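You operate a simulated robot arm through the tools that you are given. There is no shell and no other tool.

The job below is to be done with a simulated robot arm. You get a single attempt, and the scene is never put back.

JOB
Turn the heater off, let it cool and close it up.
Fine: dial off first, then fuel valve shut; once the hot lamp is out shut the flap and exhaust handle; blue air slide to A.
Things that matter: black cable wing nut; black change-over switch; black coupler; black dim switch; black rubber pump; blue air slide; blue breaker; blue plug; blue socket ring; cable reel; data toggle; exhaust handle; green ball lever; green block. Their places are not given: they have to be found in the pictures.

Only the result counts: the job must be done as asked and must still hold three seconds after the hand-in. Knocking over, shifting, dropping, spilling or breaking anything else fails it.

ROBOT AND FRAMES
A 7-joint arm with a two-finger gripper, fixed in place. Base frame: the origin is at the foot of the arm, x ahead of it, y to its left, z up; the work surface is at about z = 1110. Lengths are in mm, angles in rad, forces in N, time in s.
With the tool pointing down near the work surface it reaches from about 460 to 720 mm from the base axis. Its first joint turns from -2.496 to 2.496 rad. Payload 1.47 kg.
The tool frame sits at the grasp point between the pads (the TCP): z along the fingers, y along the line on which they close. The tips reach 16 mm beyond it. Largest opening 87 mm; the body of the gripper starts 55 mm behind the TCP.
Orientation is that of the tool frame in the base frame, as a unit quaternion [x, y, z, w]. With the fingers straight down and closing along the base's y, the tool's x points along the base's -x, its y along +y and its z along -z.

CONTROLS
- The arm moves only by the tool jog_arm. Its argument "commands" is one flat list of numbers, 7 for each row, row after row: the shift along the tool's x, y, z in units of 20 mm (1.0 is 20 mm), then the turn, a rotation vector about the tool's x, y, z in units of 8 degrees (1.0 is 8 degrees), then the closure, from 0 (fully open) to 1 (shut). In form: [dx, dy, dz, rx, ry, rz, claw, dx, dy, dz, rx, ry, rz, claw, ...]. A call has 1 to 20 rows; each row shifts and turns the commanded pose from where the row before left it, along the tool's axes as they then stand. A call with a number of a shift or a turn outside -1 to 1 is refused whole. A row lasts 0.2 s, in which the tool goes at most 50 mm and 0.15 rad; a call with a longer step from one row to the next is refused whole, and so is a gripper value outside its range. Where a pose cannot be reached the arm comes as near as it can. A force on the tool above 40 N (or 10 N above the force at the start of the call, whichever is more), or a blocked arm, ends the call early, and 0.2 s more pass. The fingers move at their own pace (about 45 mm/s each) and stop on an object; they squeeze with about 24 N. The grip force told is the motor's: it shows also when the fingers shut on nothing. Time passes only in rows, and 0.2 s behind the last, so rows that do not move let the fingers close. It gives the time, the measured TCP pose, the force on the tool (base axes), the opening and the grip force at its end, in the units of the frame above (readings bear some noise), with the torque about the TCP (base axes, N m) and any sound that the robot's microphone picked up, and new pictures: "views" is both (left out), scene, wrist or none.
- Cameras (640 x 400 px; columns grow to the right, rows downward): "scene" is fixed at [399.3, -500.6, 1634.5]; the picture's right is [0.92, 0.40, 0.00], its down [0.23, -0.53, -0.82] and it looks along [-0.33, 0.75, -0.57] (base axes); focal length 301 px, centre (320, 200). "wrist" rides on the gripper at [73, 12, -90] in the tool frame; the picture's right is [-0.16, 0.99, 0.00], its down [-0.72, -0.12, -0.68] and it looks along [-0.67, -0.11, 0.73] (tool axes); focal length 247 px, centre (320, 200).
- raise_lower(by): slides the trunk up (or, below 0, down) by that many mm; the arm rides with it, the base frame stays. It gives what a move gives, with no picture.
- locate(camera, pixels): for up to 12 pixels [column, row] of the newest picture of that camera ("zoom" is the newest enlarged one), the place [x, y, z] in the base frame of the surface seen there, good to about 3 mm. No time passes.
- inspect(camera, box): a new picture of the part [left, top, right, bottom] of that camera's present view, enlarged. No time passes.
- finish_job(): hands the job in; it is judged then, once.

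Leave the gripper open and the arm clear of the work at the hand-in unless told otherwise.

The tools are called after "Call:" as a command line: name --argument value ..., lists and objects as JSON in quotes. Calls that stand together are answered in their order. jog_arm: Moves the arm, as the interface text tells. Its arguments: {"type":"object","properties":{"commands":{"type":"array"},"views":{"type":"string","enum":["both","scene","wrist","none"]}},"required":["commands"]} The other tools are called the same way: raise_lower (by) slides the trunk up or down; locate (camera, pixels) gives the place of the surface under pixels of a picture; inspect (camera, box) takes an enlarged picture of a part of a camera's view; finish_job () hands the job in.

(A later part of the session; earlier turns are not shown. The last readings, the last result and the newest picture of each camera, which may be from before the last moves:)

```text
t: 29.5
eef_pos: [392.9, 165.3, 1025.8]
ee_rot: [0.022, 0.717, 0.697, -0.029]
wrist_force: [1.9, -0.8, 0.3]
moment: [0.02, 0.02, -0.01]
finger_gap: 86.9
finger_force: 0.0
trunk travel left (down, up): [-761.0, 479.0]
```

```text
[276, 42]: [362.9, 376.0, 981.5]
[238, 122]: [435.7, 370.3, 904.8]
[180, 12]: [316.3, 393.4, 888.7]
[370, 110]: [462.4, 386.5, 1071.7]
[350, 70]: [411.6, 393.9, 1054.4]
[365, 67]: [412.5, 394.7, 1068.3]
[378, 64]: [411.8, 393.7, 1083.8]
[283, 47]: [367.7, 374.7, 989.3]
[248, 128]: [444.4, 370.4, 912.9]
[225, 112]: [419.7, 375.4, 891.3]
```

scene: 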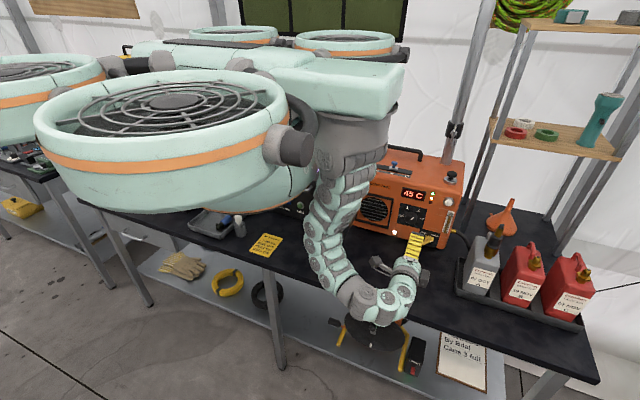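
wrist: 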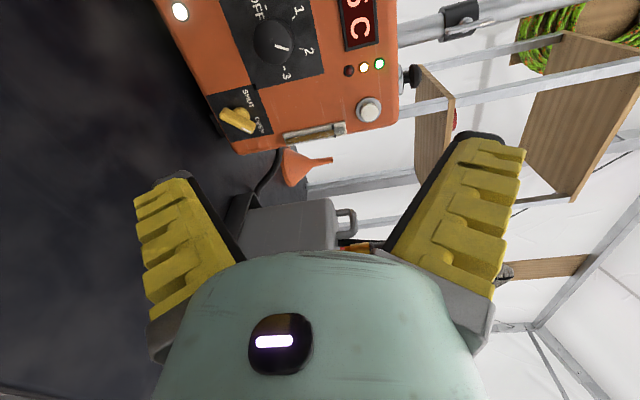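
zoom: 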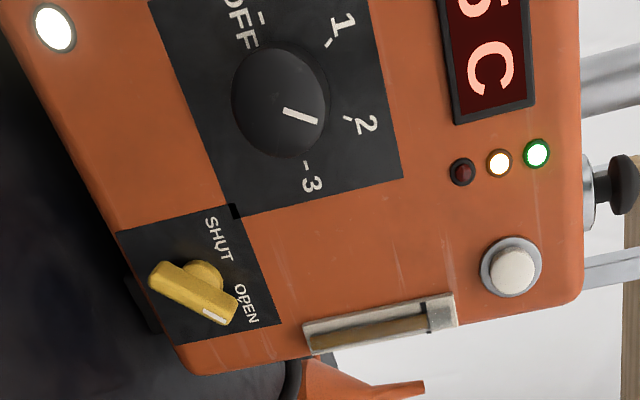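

The dial's white line points at "2" (about +30° from up); OFF is at −90°, so it needs a 120° counter-clockwise turn. Lamps: green and amber lit, red dark, and a white lamp lit low on the panel. The arm is well clear of the DIM box. I move in front of the dial at about (362, 330, 975).

Call:
jog_arm --commands '[0.144, -0.27, 0.925, 0, 0, 0, 0, 0.144, -0.27, 0.925, 0, 0, 0, 0, 0.144, -0.27, 0.925, 0, 0, 0, 0, 0.144, -0.27, 0.925, 0, 0, 0, 0, 0.144, -0.27, 0.925, 0, 0, 0, 0, 0.144, -0.27, 0.925, 0, 0, 0, 0, 0.144, -0.27, 0.925, 0, 0, 0, 0, 0.144, -0.27, 0.925, 0, 0, 0, 0]' --views "both"

```text
t: 31.3
eef_pos: [366.1, 310.8, 980.2]
ee_rot: [0.023, 0.718, 0.695, -0.03]
wrist_force: [-0.4, -0.8, -0.5]
moment: [-0.04, 0.0, 0.0]
finger_gap: 87.1
finger_force: 0.0
trunk travel left (down, up): [-761.0, 479.0]
```

scene: 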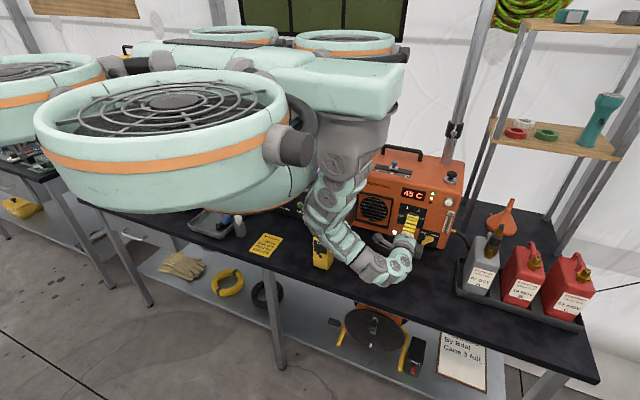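
wrist: 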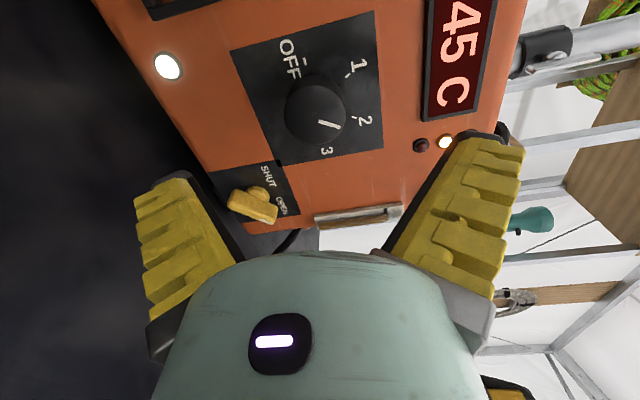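

I check the arm-to-DIM-box clearance here and then roll the tool by +56° as the start of the turn.

Call:
locate --camera "scene" --pixels '[[330, 235], [345, 255], [322, 215], [365, 275], [320, 255], [350, 220], [370, 262]]'

Call:
jog_arm --commands '[0, 0, 0, -0.2, 0, 1, 0, 0, 0, 0, 0, 0, 1, 0, 0, 0, 0, 0, 0, 1, 0, 0, 0, 0, 0, 0, 1, 0, 0, 0, 0, 0, 0, 1, 0, 0, 0, 0, 0, 0, 1, 0, 0, 0, 0, 0, 0, 1, 0]' --views "both"

```text
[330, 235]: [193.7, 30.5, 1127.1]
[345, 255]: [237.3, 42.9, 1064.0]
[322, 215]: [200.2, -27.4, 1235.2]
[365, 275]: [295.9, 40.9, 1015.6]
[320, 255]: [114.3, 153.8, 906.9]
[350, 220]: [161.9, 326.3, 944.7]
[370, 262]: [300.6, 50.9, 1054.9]
```

```text
t: 32.9
eef_pos: [366.9, 310.4, 979.3]
ee_rot: [0.35, 0.617, 0.608, -0.355]
wrist_force: [1.0, 0.6, -0.1]
moment: [0.01, -0.01, 0.03]
finger_gap: 87.2
finger_force: 0.2
trunk travel left (down, up): [-761.0, 479.0]
```

scene: 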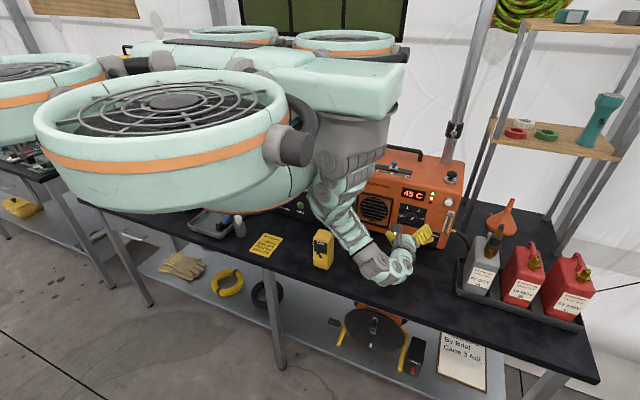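
wrist: 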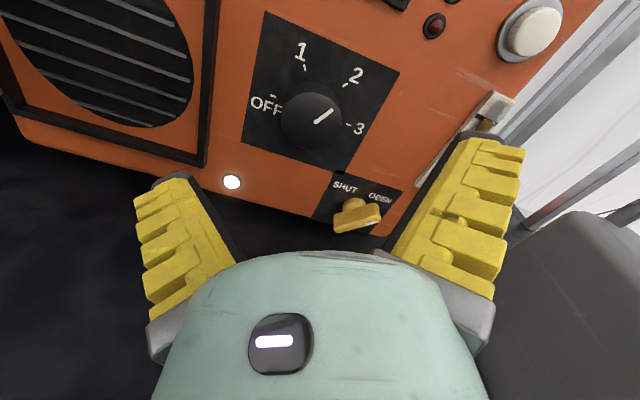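

The roll is exactly 60° (closing line up-right / down-left). The dial is between the fingers at (315,120) in the wrist view. I approach to y≈376, so the tips stop about 7 mm before the panel.

Call:
jog_arm --commands '[-0.014, -0.07, 0.82, 0, 0, 0, 0, -0.014, -0.07, 0.82, 0, 0, 0, 0, -0.014, -0.07, 0.82, 0, 0, 0, 0, -0.014, -0.07, 0.82, 0, 0, 0, 0]' --views "both"

```text
t: 33.9
eef_pos: [358.2, 378.2, 977.3]
ee_rot: [0.355, 0.611, 0.61, -0.359]
wrist_force: [-0.1, 0.0, 0.2]
moment: [0.0, 0.0, -0.05]
finger_gap: 87.1
finger_force: 0.1
trunk travel left (down, up): [-761.0, 479.0]
```

scene: 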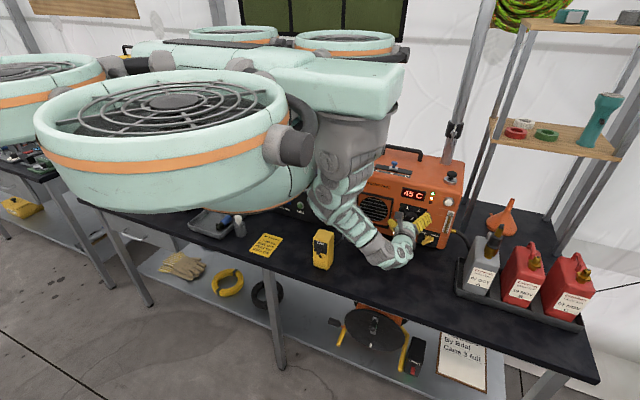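
wrist: 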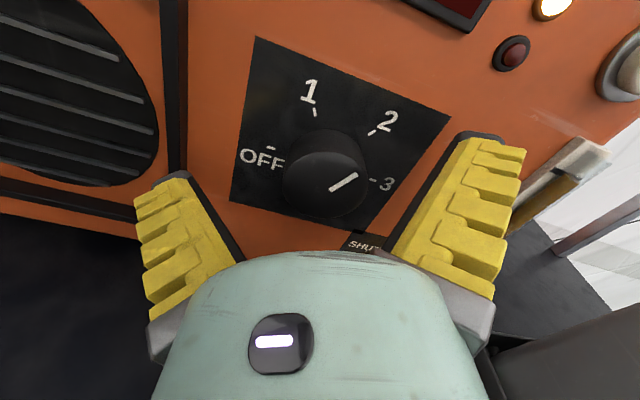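

I centre by a few mm and close on the knob.

Call:
jog_arm --commands '[-0.18, 0.09, 0, 0, 0, 0, 0, 0, 0, 0, 0, 0, 0, 0, 0, 0, 0, 0, 0, 0, 1, 0, 0, 0, 0, 0, 0, 1, 0, 0, 0, 0, 0, 0, 1, 0, 0, 0, 0, 0, 0, 1]' --views "both"

```text
t: 35.3
eef_pos: [362.1, 376.7, 974.3]
ee_rot: [0.353, 0.613, 0.61, -0.358]
wrist_force: [-3.4, -4.2, 0.5]
moment: [0.51, -0.06, 0.25]
finger_gap: 35.4
finger_force: 30.0
trunk travel left (down, up): [-761.0, 479.0]
```

scene: 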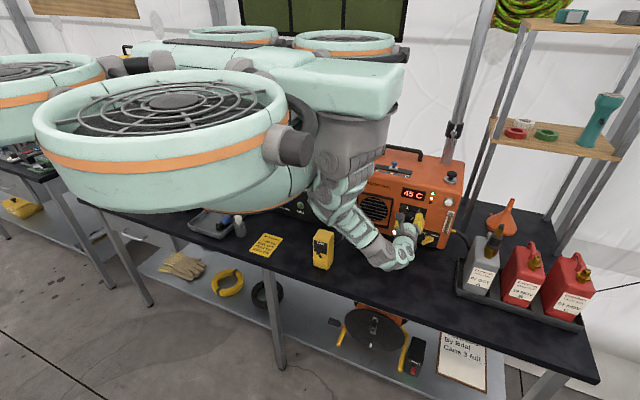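
wrist: 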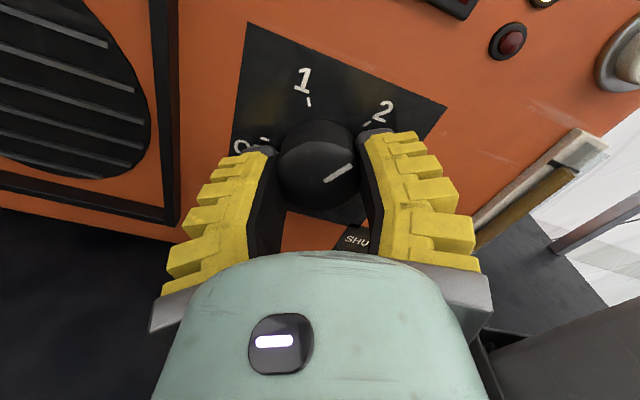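

The knob is gripped (gap 35 mm). I turn it counter-clockwise (negative about tool z), first 40°.

Call:
jog_arm --commands '[0, 0, 0, 0, 0, -1, 1, 0, 0, 0, 0, 0, -1, 1, 0, 0, 0, 0, 0, -1, 1, 0, 0, 0, 0, 0, -1, 1, 0, 0, 0, 0, 0, -1, 1]' --views "wrist"

```text
t: 36.5
eef_pos: [362.4, 376.6, 974.8]
ee_rot: [0.121, 0.696, 0.697, -0.126]
wrist_force: [-13.0, -14.8, 18.8]
moment: [0.07, -0.02, 0.14]
finger_gap: 34.3
finger_force: 29.8
trunk travel left (down, up): [-761.0, 479.0]
```

wrist: 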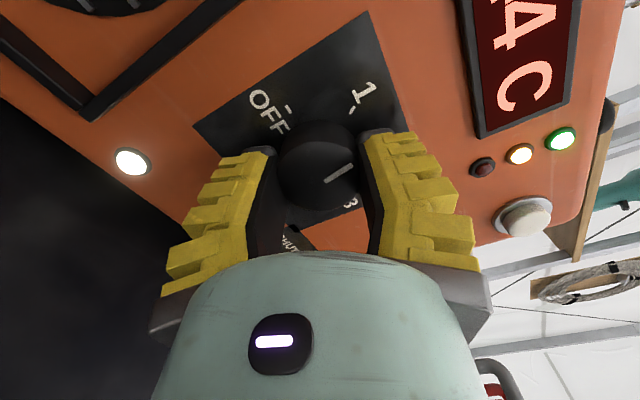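

The knob turns along with the hand. The force grew to about 27 N, so I ease the hand by ~1.5 mm in the pushing direction while turning on another 40°.

Call:
jog_arm --commands '[0.07, 0.05, -0.08, 0, 0, 0, 1, 0, 0, 0, 0, 0, -1, 1, 0, 0, 0, 0, 0, -1, 1, 0, 0, 0, 0, 0, -1, 1, 0, 0, 0, 0, 0, -1, 1, 0, 0, 0, 0, 0, -1, 1]' --views "wrist"

```text
t: 37.9
eef_pos: [362.4, 376.1, 974.4]
ee_rot: [-0.123, 0.697, 0.696, 0.12]
wrist_force: [0.8, 3.1, -3.6]
moment: [-0.1, 0.01, 0.37]
finger_gap: 32.7
finger_force: 30.3
trunk travel left (down, up): [-761.0, 479.0]
```

wrist: 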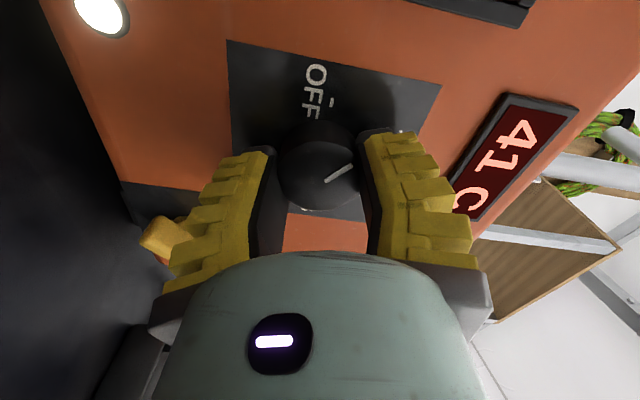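

The display already shows 41 C. Another 40° to reach OFF.

Call:
jog_arm --commands '[0, 0, 0, 0, 0, -1, 1, 0, 0, 0, 0, 0, -1, 1, 0, 0, 0, 0, 0, -1, 1, 0, 0, 0, 0, 0, -1, 1, 0, 0, 0, 0, 0, -1, 1]' --views "both"

```text
t: 39.1
eef_pos: [362.6, 375.4, 976.1]
ee_rot: [-0.355, 0.612, 0.614, 0.35]
wrist_force: [0.0, 6.3, -8.2]
moment: [-0.39, -0.01, 0.09]
finger_gap: 32.4
finger_force: 30.2
trunk travel left (down, up): [-761.0, 479.0]
```

scene: 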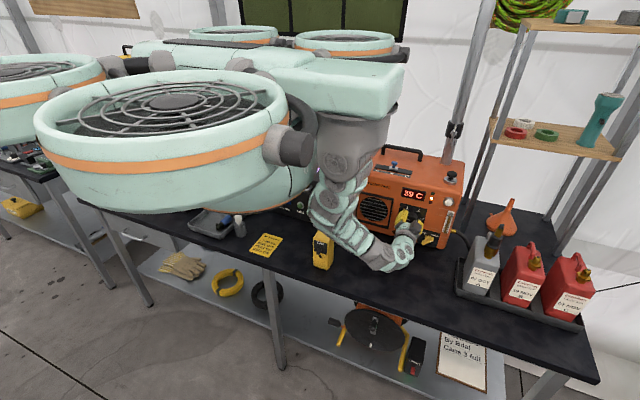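
wrist: 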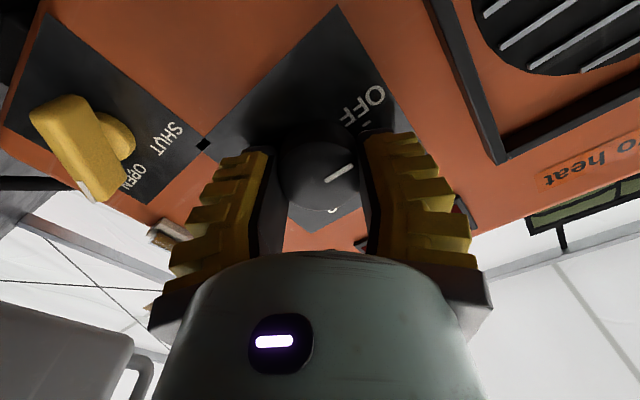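

The line sits relative to "OFF" as it did to "2" at the start. I open the fingers and back off to look.

Call:
jog_arm --commands '[0, 0, 0, 0, 0, 0, 0, 0, 0, 0, 0, 0, 0, 0, 0, 0, 0, 0, 0, 0, 0, 0, 0, 0, 0, 0, 0, 0, 0, 0, -1, 0, 0, 0, 0, 0, 0, -1, 0, 0, 0, 0, 0, 0, -1, 0, 0, 0, 0, 0, 0, -1, 0, 0, 0, 0]' --views "both"

Call:
inspect --camera "wrist" --box '[160, 0, 480, 180]'

Call:
inspect --camera "scene" --box '[360, 160, 480, 260]'

```text
t: 40.9
eef_pos: [363.6, 295.1, 976.8]
ee_rot: [-0.354, 0.613, 0.614, 0.35]
wrist_force: [-0.2, -0.1, -0.2]
moment: [0.0, -0.01, -0.01]
finger_gap: 87.2
finger_force: 0.1
trunk travel left (down, up): [-761.0, 479.0]
```

scene: 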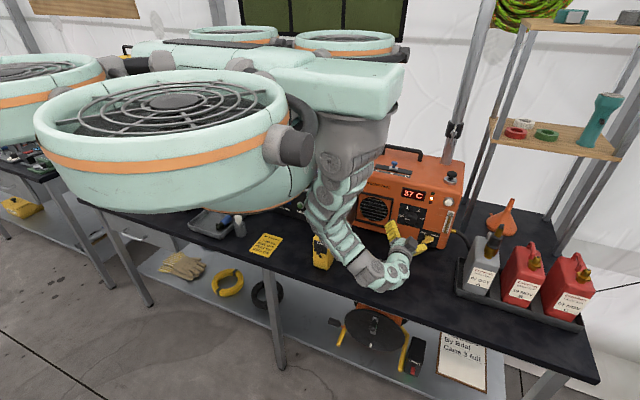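
wrist: 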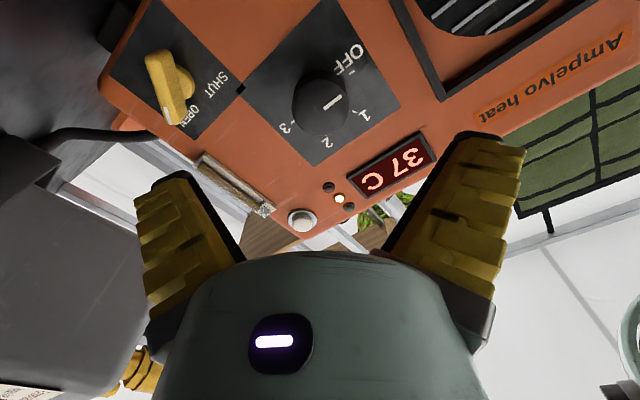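

```text
2.00 times, centred on (320, 90) of wrist
```

zoom: 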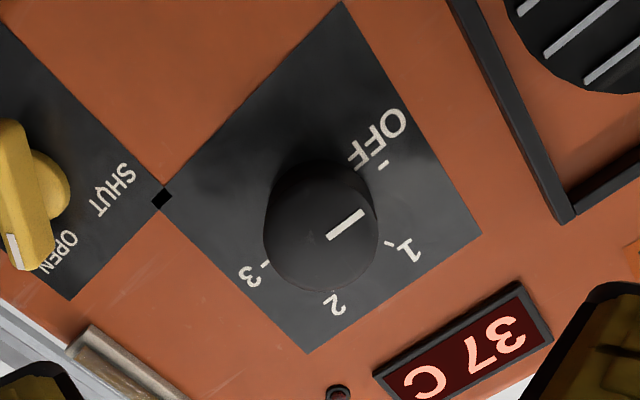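

```text
4.00 times, centred on (420, 210) of scene
```

zoom: 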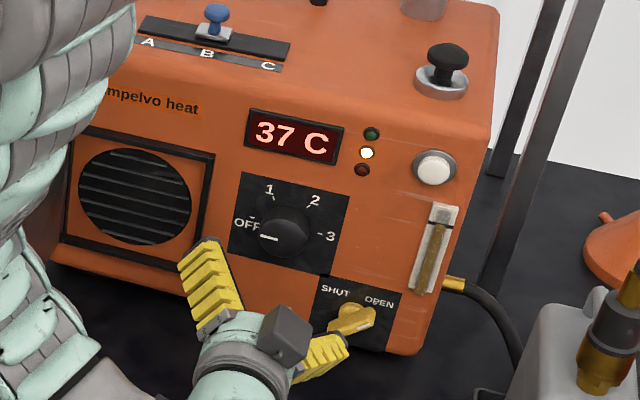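

The green lamp is out now, amber still lit, 37 C falling. I check the dial line's exact angle by locating its ends.

Call:
locate --camera "wrist" --pixels '[[324, 108.5], [332, 102], [341, 96], [351.5, 84], [292.5, 122.5], [355, 111.5], [328, 136]]'

Call:
locate --camera "zoom" --pixels '[[262, 238], [276, 239], [268, 238.5], [285, 239], [345, 315], [365, 315], [335, 328], [352, 325]]'

```text
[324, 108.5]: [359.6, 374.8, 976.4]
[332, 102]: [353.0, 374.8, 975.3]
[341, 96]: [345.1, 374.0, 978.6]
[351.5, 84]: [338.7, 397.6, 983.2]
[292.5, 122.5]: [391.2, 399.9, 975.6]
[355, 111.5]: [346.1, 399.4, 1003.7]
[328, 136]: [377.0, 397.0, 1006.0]
```

```text
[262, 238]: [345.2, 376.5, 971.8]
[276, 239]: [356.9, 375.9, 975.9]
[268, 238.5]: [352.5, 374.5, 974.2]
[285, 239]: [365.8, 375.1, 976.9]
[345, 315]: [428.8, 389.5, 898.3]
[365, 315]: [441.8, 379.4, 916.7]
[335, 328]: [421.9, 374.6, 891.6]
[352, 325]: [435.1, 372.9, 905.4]
```

The line is horizontal to the left, at OFF within the measuring error. Next is the fuel valve: its centre is about (431, 897), only 57 mm above the table, so the camera on the hand must be on the upper side. That means rolling the tool to +90° or more. I roll +150° here in free space.

Call:
jog_arm --commands '[0, 0, -0.5, 0, 0, 1, 0, 0, 0, -0.5, 0, 0, 1, 0, 0, 0, 0, 0, 0, 1, 0, 0, 0, 0, 0, 0, 1, 0, 0, 0, 0, 0, 0, 1, 0, 0, 0, 0, 0, 0, 1, 0, 0, 0, 0, 0, 0, 1, 0, 0, 0, 0, 0, 0, 1, 0, 0, 0, 0, 0, 0, 1, 0, 0, 0, 0, 0, 0, 1, 0, 0, 0, 0, 0, 0, 1, 0, 0, 0, 0, 0, 0, 1, 0, 0, 0, 0, 0, 0, 1, 0, 0, 0, 0, 0, 0, 1, 0, 0, 0, 0, 0, 0, 1, 0, 0, 0, 0, 0, 0, 1, 0, 0, 0, 0, 0, 0, 1, 0, 0, 0, 0, 0, 0, 1, 0, 0, 0, 0, 0, 0, 1, 0]' --views "both"

```text
t: 44.9
eef_pos: [362.7, 275.1, 975.5]
ee_rot: [-0.509, -0.491, -0.488, 0.512]
wrist_force: [0.3, -1.4, -1.0]
moment: [-0.03, 0.0, -0.02]
finger_gap: 87.0
finger_force: 0.1
trunk travel left (down, up): [-761.0, 479.0]
```

scene: 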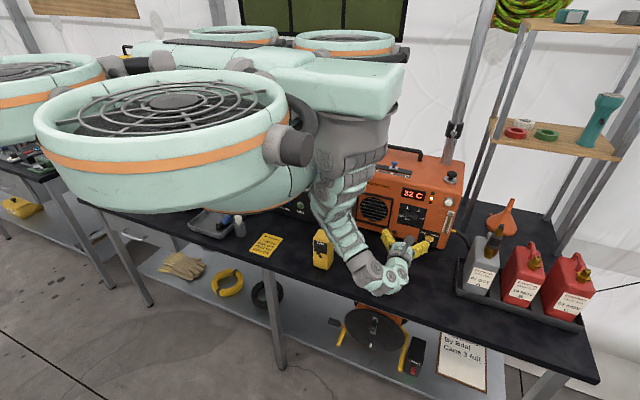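
wrist: 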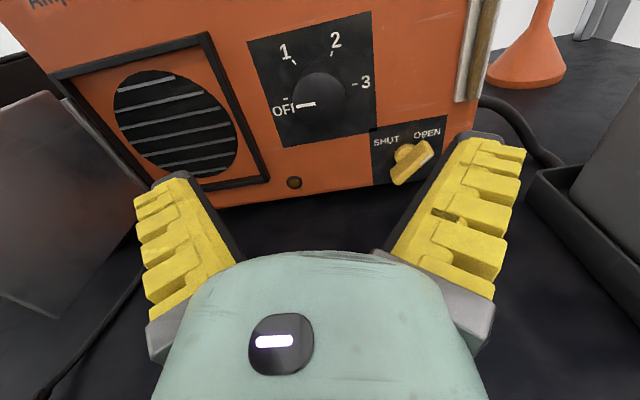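

Roll +90° works and the wrist camera now looks nicely down at the panel. The display shows 32 C and the low lamp at (294,182) is dark now. I look closer.

Call:
inspect --camera "wrist" --box '[240, 10, 460, 210]'

Call:
inspect --camera "scene" --box '[360, 160, 480, 260]'

```text
2.00 times, centred on (350, 110) of wrist
```

zoom: 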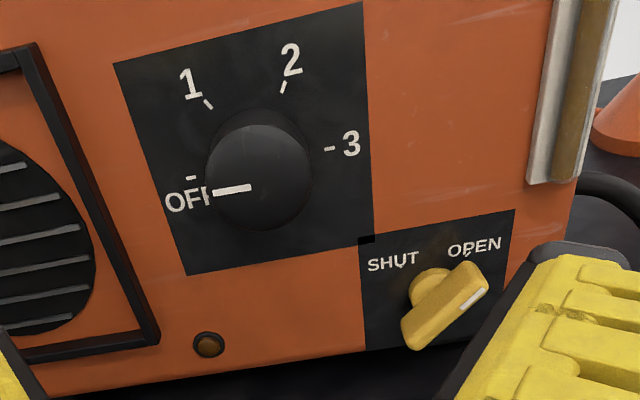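

```text
4.00 times, centred on (420, 210) of scene
```

zoom: 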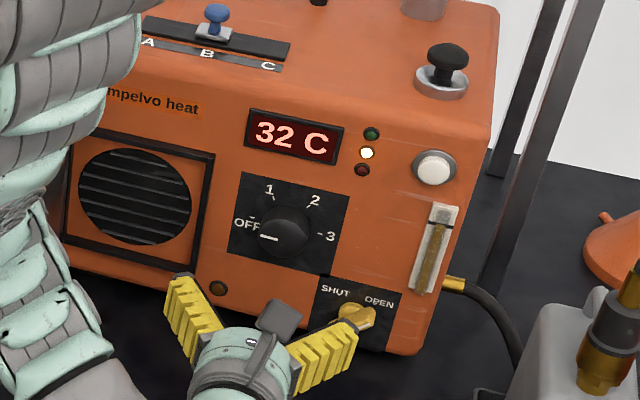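

Call:
locate --camera "wrist" --pixels '[[390, 143.5], [423.5, 136.5], [397, 179], [430, 148], [403, 151], [371, 131], [446, 116], [375, 183], [413, 163], [420, 160], [404, 168], [427, 155]]'

Call:
jog_arm --commands '[0, 0, 0, 0, 0, 1, 0, 0, 0, 0, 0, 0, 1, 0, 0, 0, 0, 0, 0, 1, 0, 0, 0, 0, 0, 0, 1, 0, 0, 0, 0, 0, 0, 1, 0]' --views "wrist"

```text
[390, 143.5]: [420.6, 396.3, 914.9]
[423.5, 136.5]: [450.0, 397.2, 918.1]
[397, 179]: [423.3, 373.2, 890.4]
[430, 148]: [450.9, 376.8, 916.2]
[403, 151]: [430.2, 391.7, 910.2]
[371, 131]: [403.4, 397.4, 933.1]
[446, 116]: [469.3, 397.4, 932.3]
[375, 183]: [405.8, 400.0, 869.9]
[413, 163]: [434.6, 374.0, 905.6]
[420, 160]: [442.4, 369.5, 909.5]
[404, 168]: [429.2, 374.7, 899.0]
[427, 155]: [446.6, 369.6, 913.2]
```

```text
t: 46.1
eef_pos: [363.7, 274.6, 975.6]
ee_rot: [-0.646, -0.288, -0.282, 0.648]
wrist_force: [-0.1, -0.3, 0.6]
moment: [0.0, 0.02, 0.02]
finger_gap: 87.0
finger_force: 0.1
trunk travel left (down, up): [-761.0, 479.0]
```

wrist: 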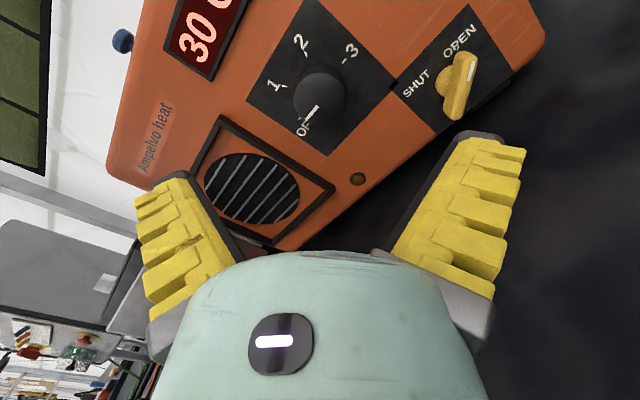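

Roll +130° works too. The valve's ticks are at ±45° about a pivot at about (435, 901); the lever lies at +45° (OPEN). I check how low the wrist parts hang compared with the TCP.

Call:
jog_arm --commands '[0, 0, 0, 0, 0, 0.6, 0.45, 0, 0, 0, 0, 0, 0, 0.45, 0, 0, 0, 0, 0, 0, 0.45]' --views "scene"

Call:
inspect --camera "scene" --box '[300, 190, 480, 310]'

```text
t: 46.9
eef_pos: [363.6, 275.7, 974.7]
ee_rot: [-0.657, -0.261, -0.255, 0.659]
wrist_force: [0.4, -0.2, 0.3]
moment: [0.02, 0.0, -0.01]
finger_gap: 53.4
finger_force: 4.1
trunk travel left (down, up): [-761.0, 479.0]
```

scene: 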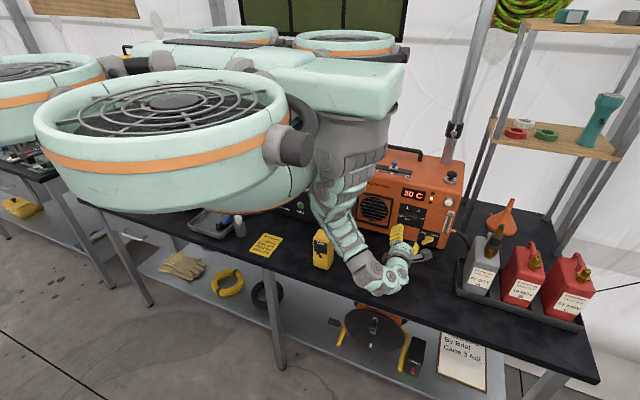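

```text
3.33 times, centred on (390, 250) of scene
```

zoom: 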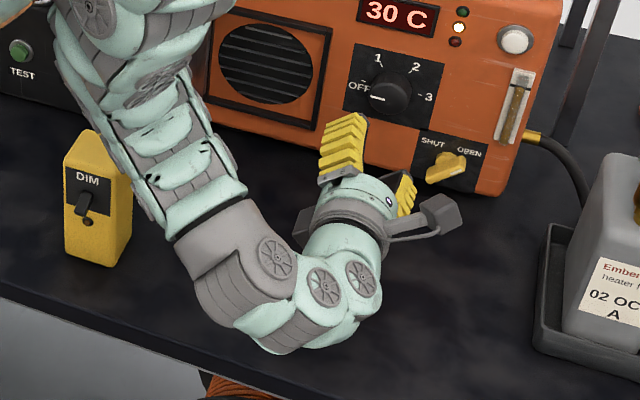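

Call:
locate --camera "zoom" --pixels '[[275, 350], [240, 325], [325, 340], [372, 310], [275, 260], [325, 287], [362, 275], [190, 250], [210, 290], [350, 235], [335, 180], [100, 330]]'

```text
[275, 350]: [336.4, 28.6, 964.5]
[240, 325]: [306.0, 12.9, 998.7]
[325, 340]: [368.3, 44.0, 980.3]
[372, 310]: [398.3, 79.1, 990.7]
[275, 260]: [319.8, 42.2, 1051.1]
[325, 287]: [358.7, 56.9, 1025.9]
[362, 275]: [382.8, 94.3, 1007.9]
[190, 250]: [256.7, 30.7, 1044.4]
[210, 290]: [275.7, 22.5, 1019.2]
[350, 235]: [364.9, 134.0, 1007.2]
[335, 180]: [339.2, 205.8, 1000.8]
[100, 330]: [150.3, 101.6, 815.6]
```

The wrist's lowest point is about 15–20 mm under TCP height and will have some 40 mm of air over the table. I move in front of the valve at (435, 340, 901), with the fingers at a 53 mm gap.

Call:
jog_arm --commands '[0.025, 0.86, 0.528, 0, 0, 0, 0.45, 0.025, 0.86, 0.528, 0, 0, 0, 0.45, 0.025, 0.86, 0.528, 0, 0, 0, 0.45, 0.025, 0.86, 0.528, 0, 0, 0, 0.45, 0.025, 0.86, 0.528, 0, 0, 0, 0.45, 0.025, 0.86, 0.528, 0, 0, 0, 0.45, 0, 0, 0, 0, 0, -0.25, 0.45]' --views "both"

```text
t: 48.5
eef_pos: [421.9, 328.7, 914.3]
ee_rot: [-0.653, -0.272, -0.268, 0.654]
wrist_force: [-0.2, 0.0, 0.4]
moment: [0.01, 0.0, -0.01]
finger_gap: 53.3
finger_force: 4.1
out of reach, approached as far as the arm can: row 6
trunk travel left (down, up): [-761.0, 479.0]
```

scene: 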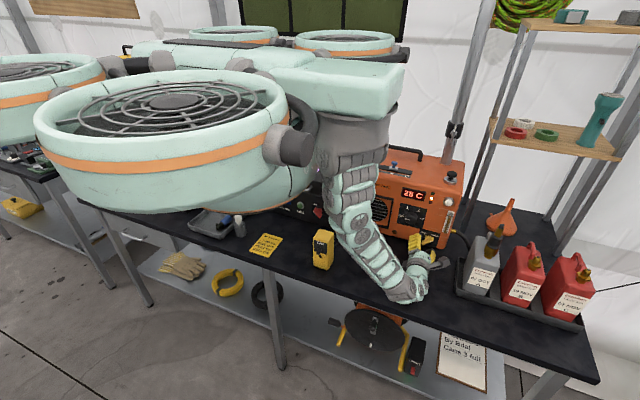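
wrist: 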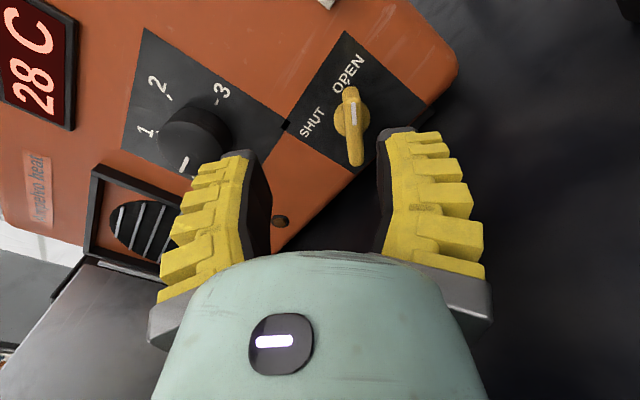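

Row 6 was just out of reach (the arm is too stretched downward). I raise the hand 80 mm with the arm and then lower the trunk 80 mm.

Call:
jog_arm --commands '[0.7, -0.71, 0, 0, 0, 0, 0.45, 0.7, -0.71, 0, 0, 0, 0, 0.45, 0.7, -0.71, 0, 0, 0, 0, 0.45, 0.7, -0.71, 0, 0, 0, 0, 0.45, 0.7, -0.71, 0, 0, 0, 0, 0.45]' --views "none"

Call:
raise_lower --by -80

```text
t: 49.7
eef_pos: [421.4, 330.8, 1015.1]
ee_rot: [0.655, 0.27, 0.267, -0.654]
wrist_force: [0.3, -0.2, 0.4]
moment: [-0.03, -0.03, -0.01]
finger_gap: 53.1
finger_force: 4.2
trunk travel left (down, up): [-761.0, 479.0]
```

```text
t: 50.9
eef_pos: [422.3, 331.0, 935.4]
ee_rot: [-0.654, -0.272, -0.268, 0.654]
wrist_force: [-0.3, -0.3, 0.7]
moment: [0.0, -0.02, -0.02]
finger_gap: 53.3
finger_force: 3.7
trunk travel left (down, up): [-681.0, 559.0]
```

Call:
jog_arm --commands '[-0.378, 0.84, 0.475, 0, 0, 0, 0.45, -0.378, 0.84, 0.475, 0, 0, 0, 0.45]' --views "both"

Call:
inspect --camera "scene" --box '[340, 170, 480, 310]'

```text
t: 51.5
eef_pos: [433.1, 349.3, 899.9]
ee_rot: [-0.653, -0.273, -0.268, 0.654]
wrist_force: [-0.9, -0.1, -0.9]
moment: [0.0, 0.0, -0.02]
finger_gap: 53.0
finger_force: 4.1
trunk travel left (down, up): [-681.0, 559.0]
```

scene: 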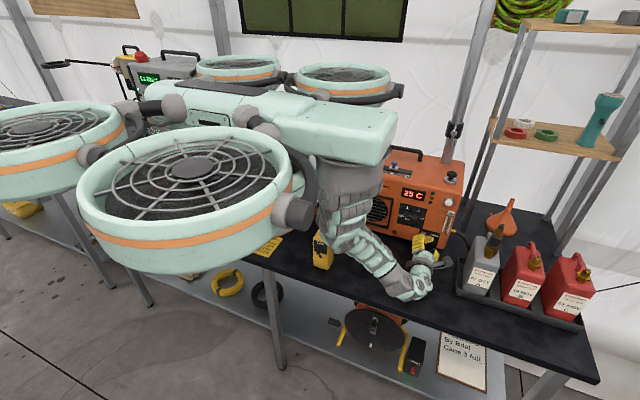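
wrist: 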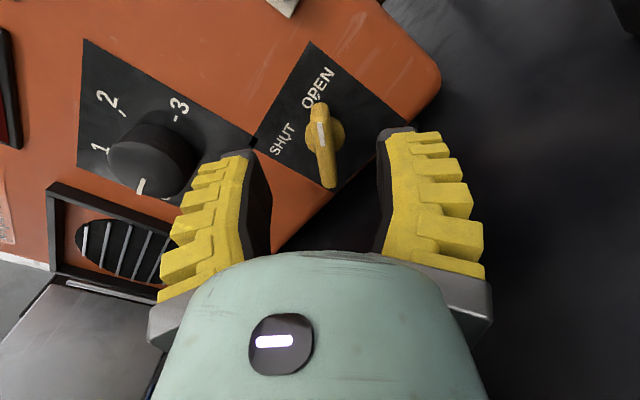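

```text
2.86 times, centred on (410, 240) of scene
```

zoom: 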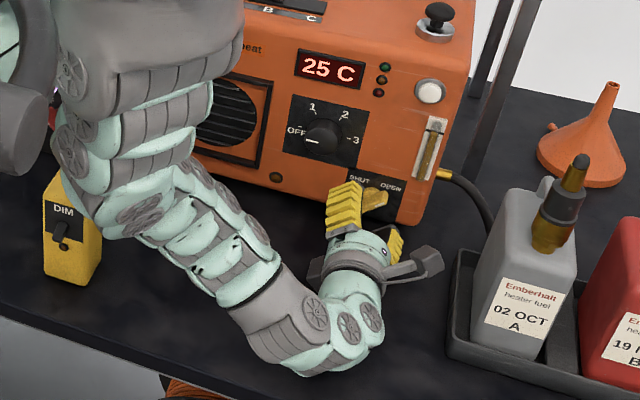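

All three lamps beside the display are dark now and the display reads 25 C. Before going in, I check the distance between the arm and the DIM box at (70,235) in the enlarged view.

Call:
locate --camera "zoom" --pixels '[[95, 200], [110, 222], [130, 240], [75, 200], [80, 250], [160, 265], [60, 135], [85, 175], [265, 350], [330, 370], [300, 375], [375, 340]]'

```text
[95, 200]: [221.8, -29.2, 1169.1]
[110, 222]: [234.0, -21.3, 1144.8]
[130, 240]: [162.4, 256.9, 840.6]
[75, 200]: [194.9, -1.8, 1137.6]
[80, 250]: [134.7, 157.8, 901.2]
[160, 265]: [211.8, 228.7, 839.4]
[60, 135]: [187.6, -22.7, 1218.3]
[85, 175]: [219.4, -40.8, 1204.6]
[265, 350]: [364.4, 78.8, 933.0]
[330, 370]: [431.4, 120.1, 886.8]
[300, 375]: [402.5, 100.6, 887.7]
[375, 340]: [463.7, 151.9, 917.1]
```

The chain is more than 100 mm from the DIM box. The lever sits between the fingertips at (320,145). I go in to y≈369 (tips at ≈385, along the lever's thickness) and close.

Call:
jog_arm --commands '[0.117, 0.04, 0.975, 0, 0, 0, 0.45, 0, 0, 0, 0, 0, 0, 0.45, 0, 0, 0, 0, 0, 0, 1, 0, 0, 0, 0, 0, 0, 1, 0, 0, 0, 0, 0, 0, 1, 0, 0, 0, 0, 0, 0, 1]' --views "both"

```text
t: 52.9
eef_pos: [436.4, 367.6, 900.4]
ee_rot: [0.656, 0.273, 0.269, -0.65]
wrist_force: [11.7, -0.1, -18.0]
moment: [0.02, -0.05, -0.25]
finger_gap: 6.1
finger_force: 30.2
trunk travel left (down, up): [-681.0, 559.0]
```

scene: 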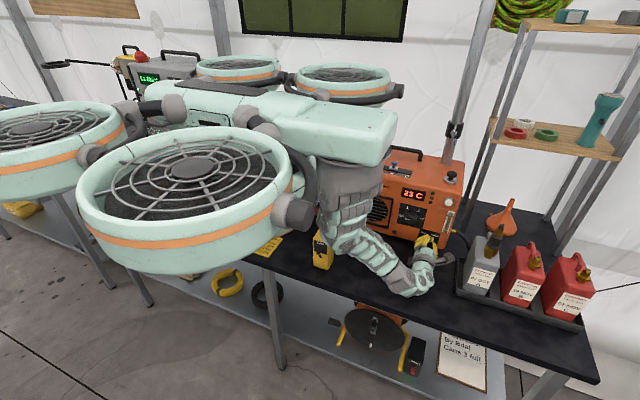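
wrist: 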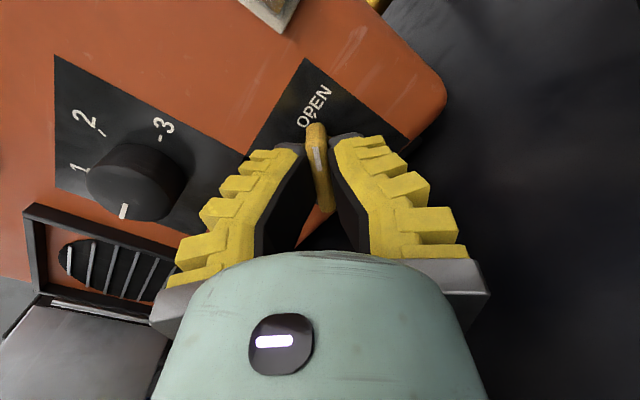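

The lever is held (gap 6 mm), with a side push of ~21 N, so I shift 1.6 mm along +tool y to relieve it and turn counter-clockwise 24° first.

Call:
jog_arm --commands '[0, 0.08, 0, 0, 0, 0, 1, 0, 0, 0, 0, 0, -1, 1, 0, 0, 0, 0, 0, -1, 1, 0, 0, 0, 0, 0, -1, 1]' --views "wrist"

```text
t: 53.9
eef_pos: [435.0, 368.5, 901.1]
ee_rot: [-0.581, -0.403, -0.397, 0.585]
wrist_force: [-1.2, -7.6, 1.8]
moment: [-0.45, 0.0, 0.18]
finger_gap: 6.1
finger_force: 30.5
trunk travel left (down, up): [-681.0, 559.0]
```

wrist: 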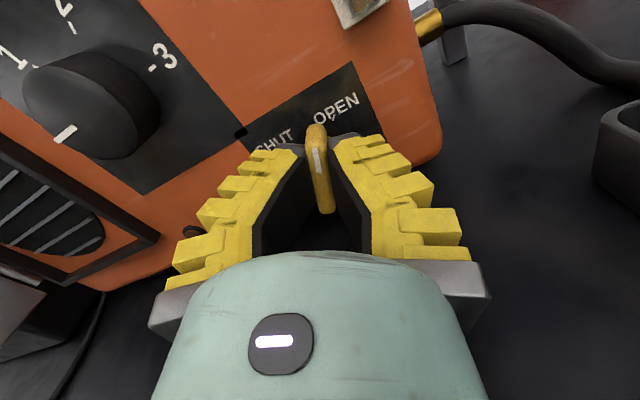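

It turns smoothly. I continue the remaining 66°.

Call:
jog_arm --commands '[0, 0, 0, 0, 0, -1, 1, 0, 0, 0, 0, 0, -1, 1, 0, 0, 0, 0, 0, -1, 1, 0, 0, 0, 0, 0, -1, 1, 0, 0, 0, 0, 0, -1, 1, 0, 0, 0, 0, 0, -1, 1, 0, 0, 0, 0, 0, -1, 1, 0, 0, 0, 0, 0, -1, 1, 0, 0, 0, 0, 0, -0.25, 1]' --views "both"

```text
t: 55.9
eef_pos: [433.0, 367.5, 899.0]
ee_rot: [0.27, 0.654, 0.651, -0.274]
wrist_force: [-16.4, -4.1, 8.1]
moment: [0.28, 0.01, 0.37]
finger_gap: 6.1
finger_force: 29.9
trunk travel left (down, up): [-681.0, 559.0]
```

scene: 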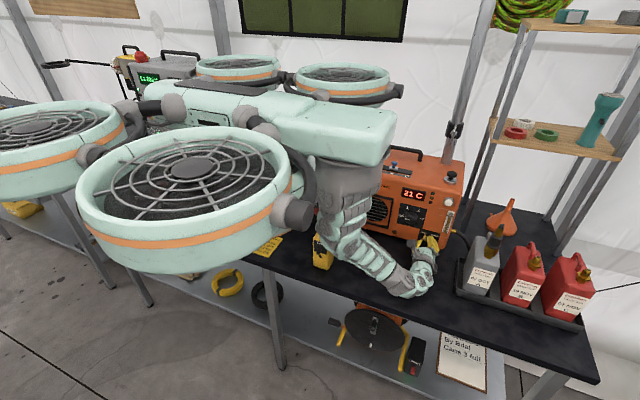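
wrist: 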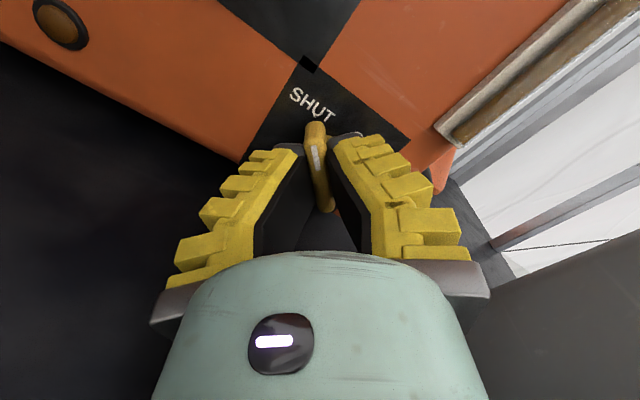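

The lever is at SHUT (−45°). I open a bit and back off to look.

Call:
jog_arm --commands '[0, 0, 0, 0, 0, 0, 0.5, 0, 0, 0, 0, 0, 0, 0.5, 0, 0, 0, 0, 0, 0, 0.5, 0, 0, -1, 0, 0, 0, 0.5, 0, 0, -1, 0, 0, 0, 0.5, 0, 0, -1, 0, 0, 0, 0.5, 0, 0, -1, 0, 0, 0, 0.5]' --views "both"

Call:
inspect --camera "scene" --box '[360, 160, 480, 260]'

Call:
inspect --camera "wrist" --box '[160, 0, 480, 200]'

```text
t: 57.5
eef_pos: [437.5, 287.1, 899.9]
ee_rot: [0.27, 0.655, 0.651, -0.274]
wrist_force: [-1.5, -0.7, 0.5]
moment: [-0.01, 0.0, 0.02]
finger_gap: 48.9
finger_force: 3.6
trunk travel left (down, up): [-681.0, 559.0]
```

scene: 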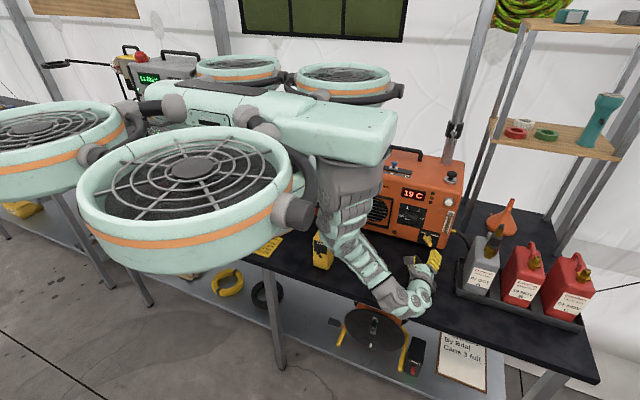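
wrist: 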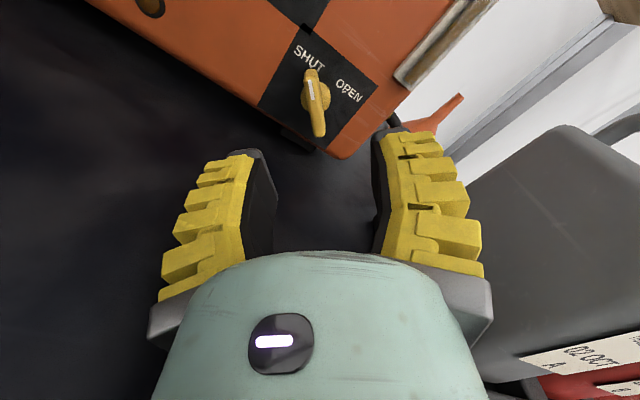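

```text
4.00 times, centred on (420, 210) of scene
```

zoom: 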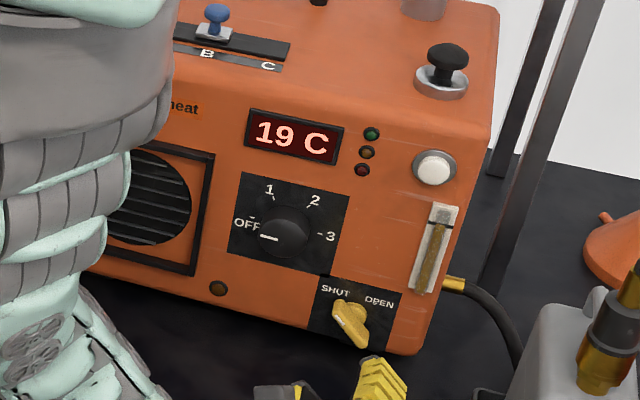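

```text
2.00 times, centred on (320, 100) of wrist
```

zoom: 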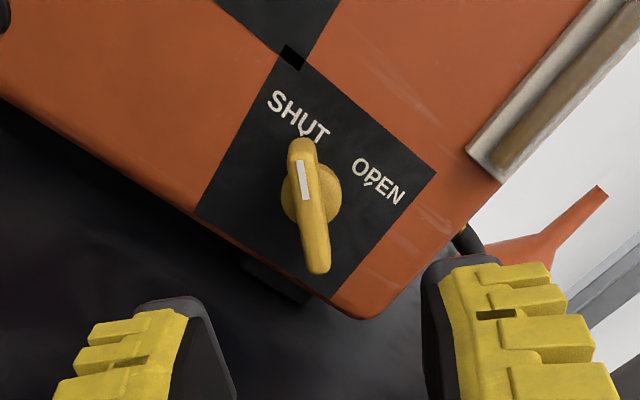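

The valve is shut, all lamps are dark and it reads 19 C, so the flap may be closed. The flap's free edge is at (157, 255) and its outer side faces −x, with the DIM box standing nearby. Plan: straddle the free edge with the open fingers coming from the right front and swing it part way, then push it shut from the front. First I roll to +90° (camera up, closing along x), back off and rise.

Call:
jog_arm --commands '[0, 0, -0.5, 0, 0, 0.94, 0.5, 0, 0, -0.5, 0, 0, 0.94, 0.5, 0, 0, -0.5, 0, 0, 0.94, 0.5, 0, 0, -0.5, 0, 0, 0.94, 0.5, 0, 0, -0.5, 0, 0, 0.94, 0.5, 0, 0, -0.5, 0, 0, 0.94, 0.5, 1, 0, 0, 0, 0, 0, 0.5, 1, 0, 0, 0, 0, 0, 0.5, 1, 0, 0, 0, 0, 0, 0.5, 1, 0, 0, 0, 0, 0, 0.5, 1, 0, 0, 0, 0, 0, 0.5, 1, 0, 0, 0, 0, 0, 0.5]' --views "both"

```text
t: 60.1
eef_pos: [438.7, 229.8, 1020.8]
ee_rot: [-0.501, -0.5, -0.497, 0.502]
wrist_force: [0.1, -0.4, -0.1]
moment: [0.02, -0.05, -0.01]
finger_gap: 49.2
finger_force: 3.8
trunk travel left (down, up): [-681.0, 559.0]
```

scene: 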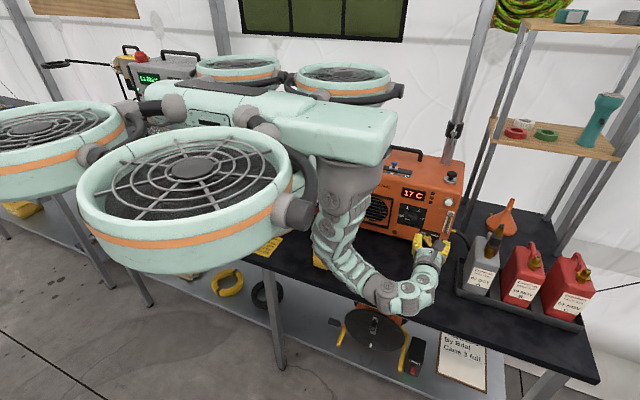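
wrist: 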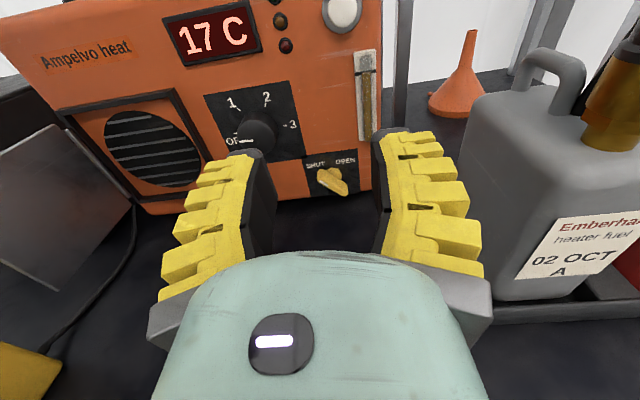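

Now I yaw the tool 30° to the left (so the wrist stays on the right side) and move left toward the flap, y kept at ≈230, in front of the flap's free edge.

Call:
jog_arm --commands '[0, 0, 0, 0.94, 0, 0, 0.3, 0, 0, 0, 0.94, 0, 0, 0.2, 0, 0, 0, 0.94, 0, 0, 0, 0, 0, 0, 0.94, 0, 0, 0, 0, -0.866, 0.5, 0, 0, 0, 0, 0, -0.866, 0.5, 0, 0, 0, 0, 0, -0.866, 0.5, 0, 0, 0, 0, 0, -0.866, 0.5, 0, 0, 0, 0, 0, -0.866, 0.5, 0, 0, 0, 0, 0, -0.866, 0.5, 0, 0, 0, 0, 0, -0.866, 0.5, 0, 0, 0, 0, 0, -0.866, 0.5, 0, 0, 0, 0]' --views "both"

```text
t: 62.7
eef_pos: [279.1, 226.3, 1022.5]
ee_rot: [-0.351, -0.613, -0.351, 0.614]
wrist_force: [0.7, -0.1, 0.7]
moment: [0.0, -0.02, 0.01]
finger_gap: 87.0
finger_force: 0.0
trunk travel left (down, up): [-681.0, 559.0]
```

scene: 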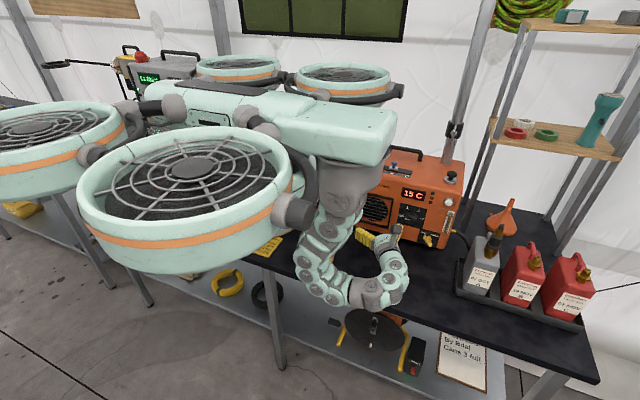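
wrist: 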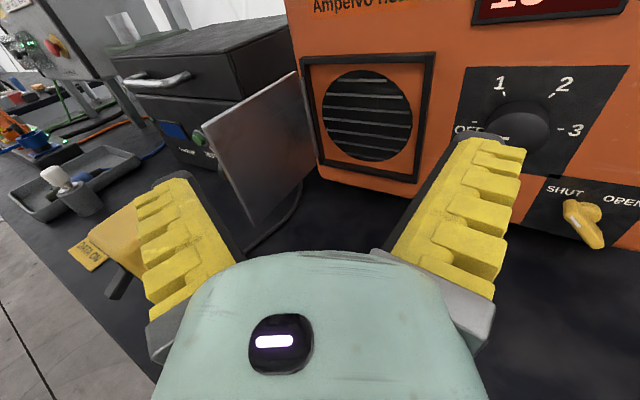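

I see the flap clearly in the wrist view, with the DIM box low at left (110,240). The approach: left fingertip behind the flap's free edge at z≈1008, which is above the flap's knob (≤983) and above the DIM box (≤980). First to the stand-off point (218, 232, 1008).

Call:
jog_arm --commands '[-0.24, -0.833, 0.59, 0, 0, 0, 0, -0.24, -0.833, 0.59, 0, 0, 0, 0, -0.24, -0.833, 0.59, 0, 0, 0, 0]' --views "both"

Call:
locate --camera "wrist" --pixels '[[110, 260], [210, 120], [250, 80]]'

```text
t: 63.7
eef_pos: [257.4, 234.6, 1008.0]
ee_rot: [0.329, 0.653, 0.378, -0.568]
wrist_force: [0.1, -0.2, -0.6]
moment: [0.05, -0.01, -0.01]
finger_gap: 87.1
finger_force: 0.1
trunk travel left (down, up): [-681.0, 559.0]
stopped in row 3: the arm was blocked; the commanded pose is now the measured one
```

scene: 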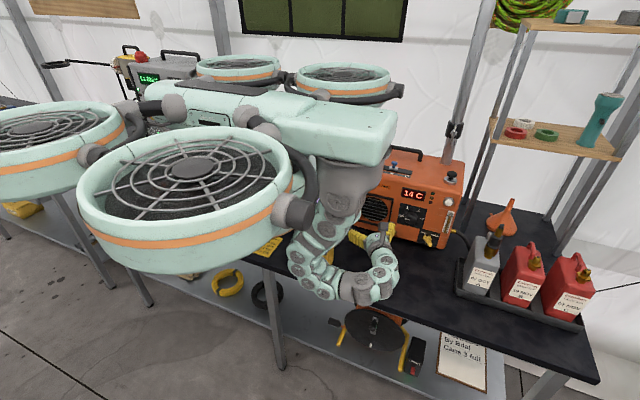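
wrist: 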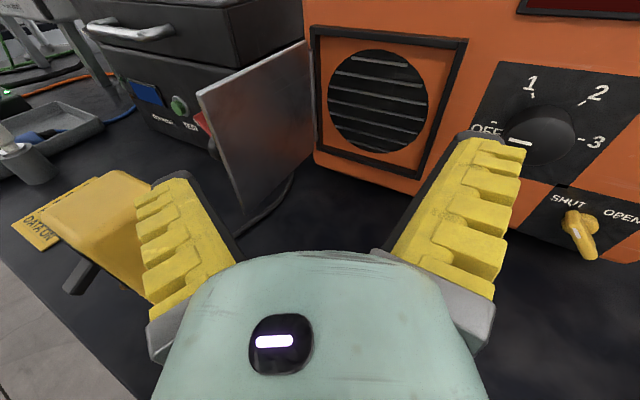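

```text
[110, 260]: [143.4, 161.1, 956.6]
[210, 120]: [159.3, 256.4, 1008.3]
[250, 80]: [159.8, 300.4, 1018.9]
```

Blocked in row 3: some part of the arm touched a limit or something. I check where the arm links are relative to the DIM box.

Call:
inspect --camera "scene" --box '[270, 150, 450, 320]'

Call:
inspect --camera "wrist" --box '[0, 100, 320, 320]'

```text
2.35 times, centred on (360, 235) of scene
```

zoom: 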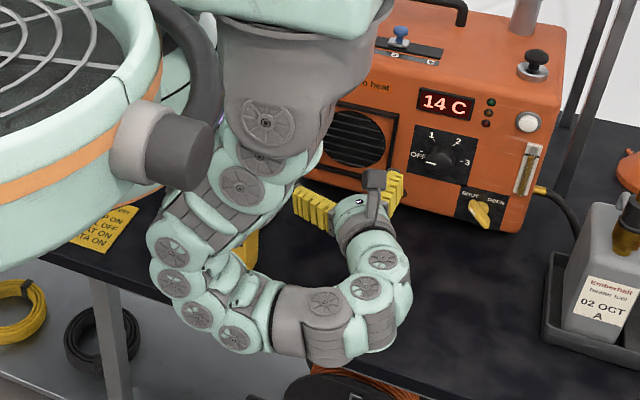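

```text
1.82 times, centred on (160, 210) of wrist
```

zoom: 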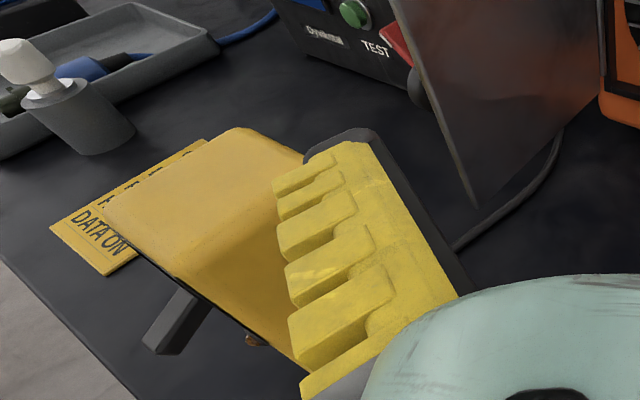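

Call:
locate --camera "zoom" --pixels '[[172, 250], [178, 283], [200, 315], [240, 335], [322, 300], [365, 287], [383, 260], [262, 160], [240, 185], [265, 120], [155, 230], [320, 360]]'

```text
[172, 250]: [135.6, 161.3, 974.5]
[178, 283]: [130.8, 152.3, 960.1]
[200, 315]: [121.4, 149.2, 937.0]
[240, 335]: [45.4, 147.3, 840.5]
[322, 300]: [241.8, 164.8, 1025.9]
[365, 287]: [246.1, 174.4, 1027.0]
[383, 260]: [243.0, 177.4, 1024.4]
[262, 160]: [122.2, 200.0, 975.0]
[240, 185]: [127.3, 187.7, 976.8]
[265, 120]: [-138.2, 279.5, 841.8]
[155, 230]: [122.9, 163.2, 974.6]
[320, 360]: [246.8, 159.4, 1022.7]
```

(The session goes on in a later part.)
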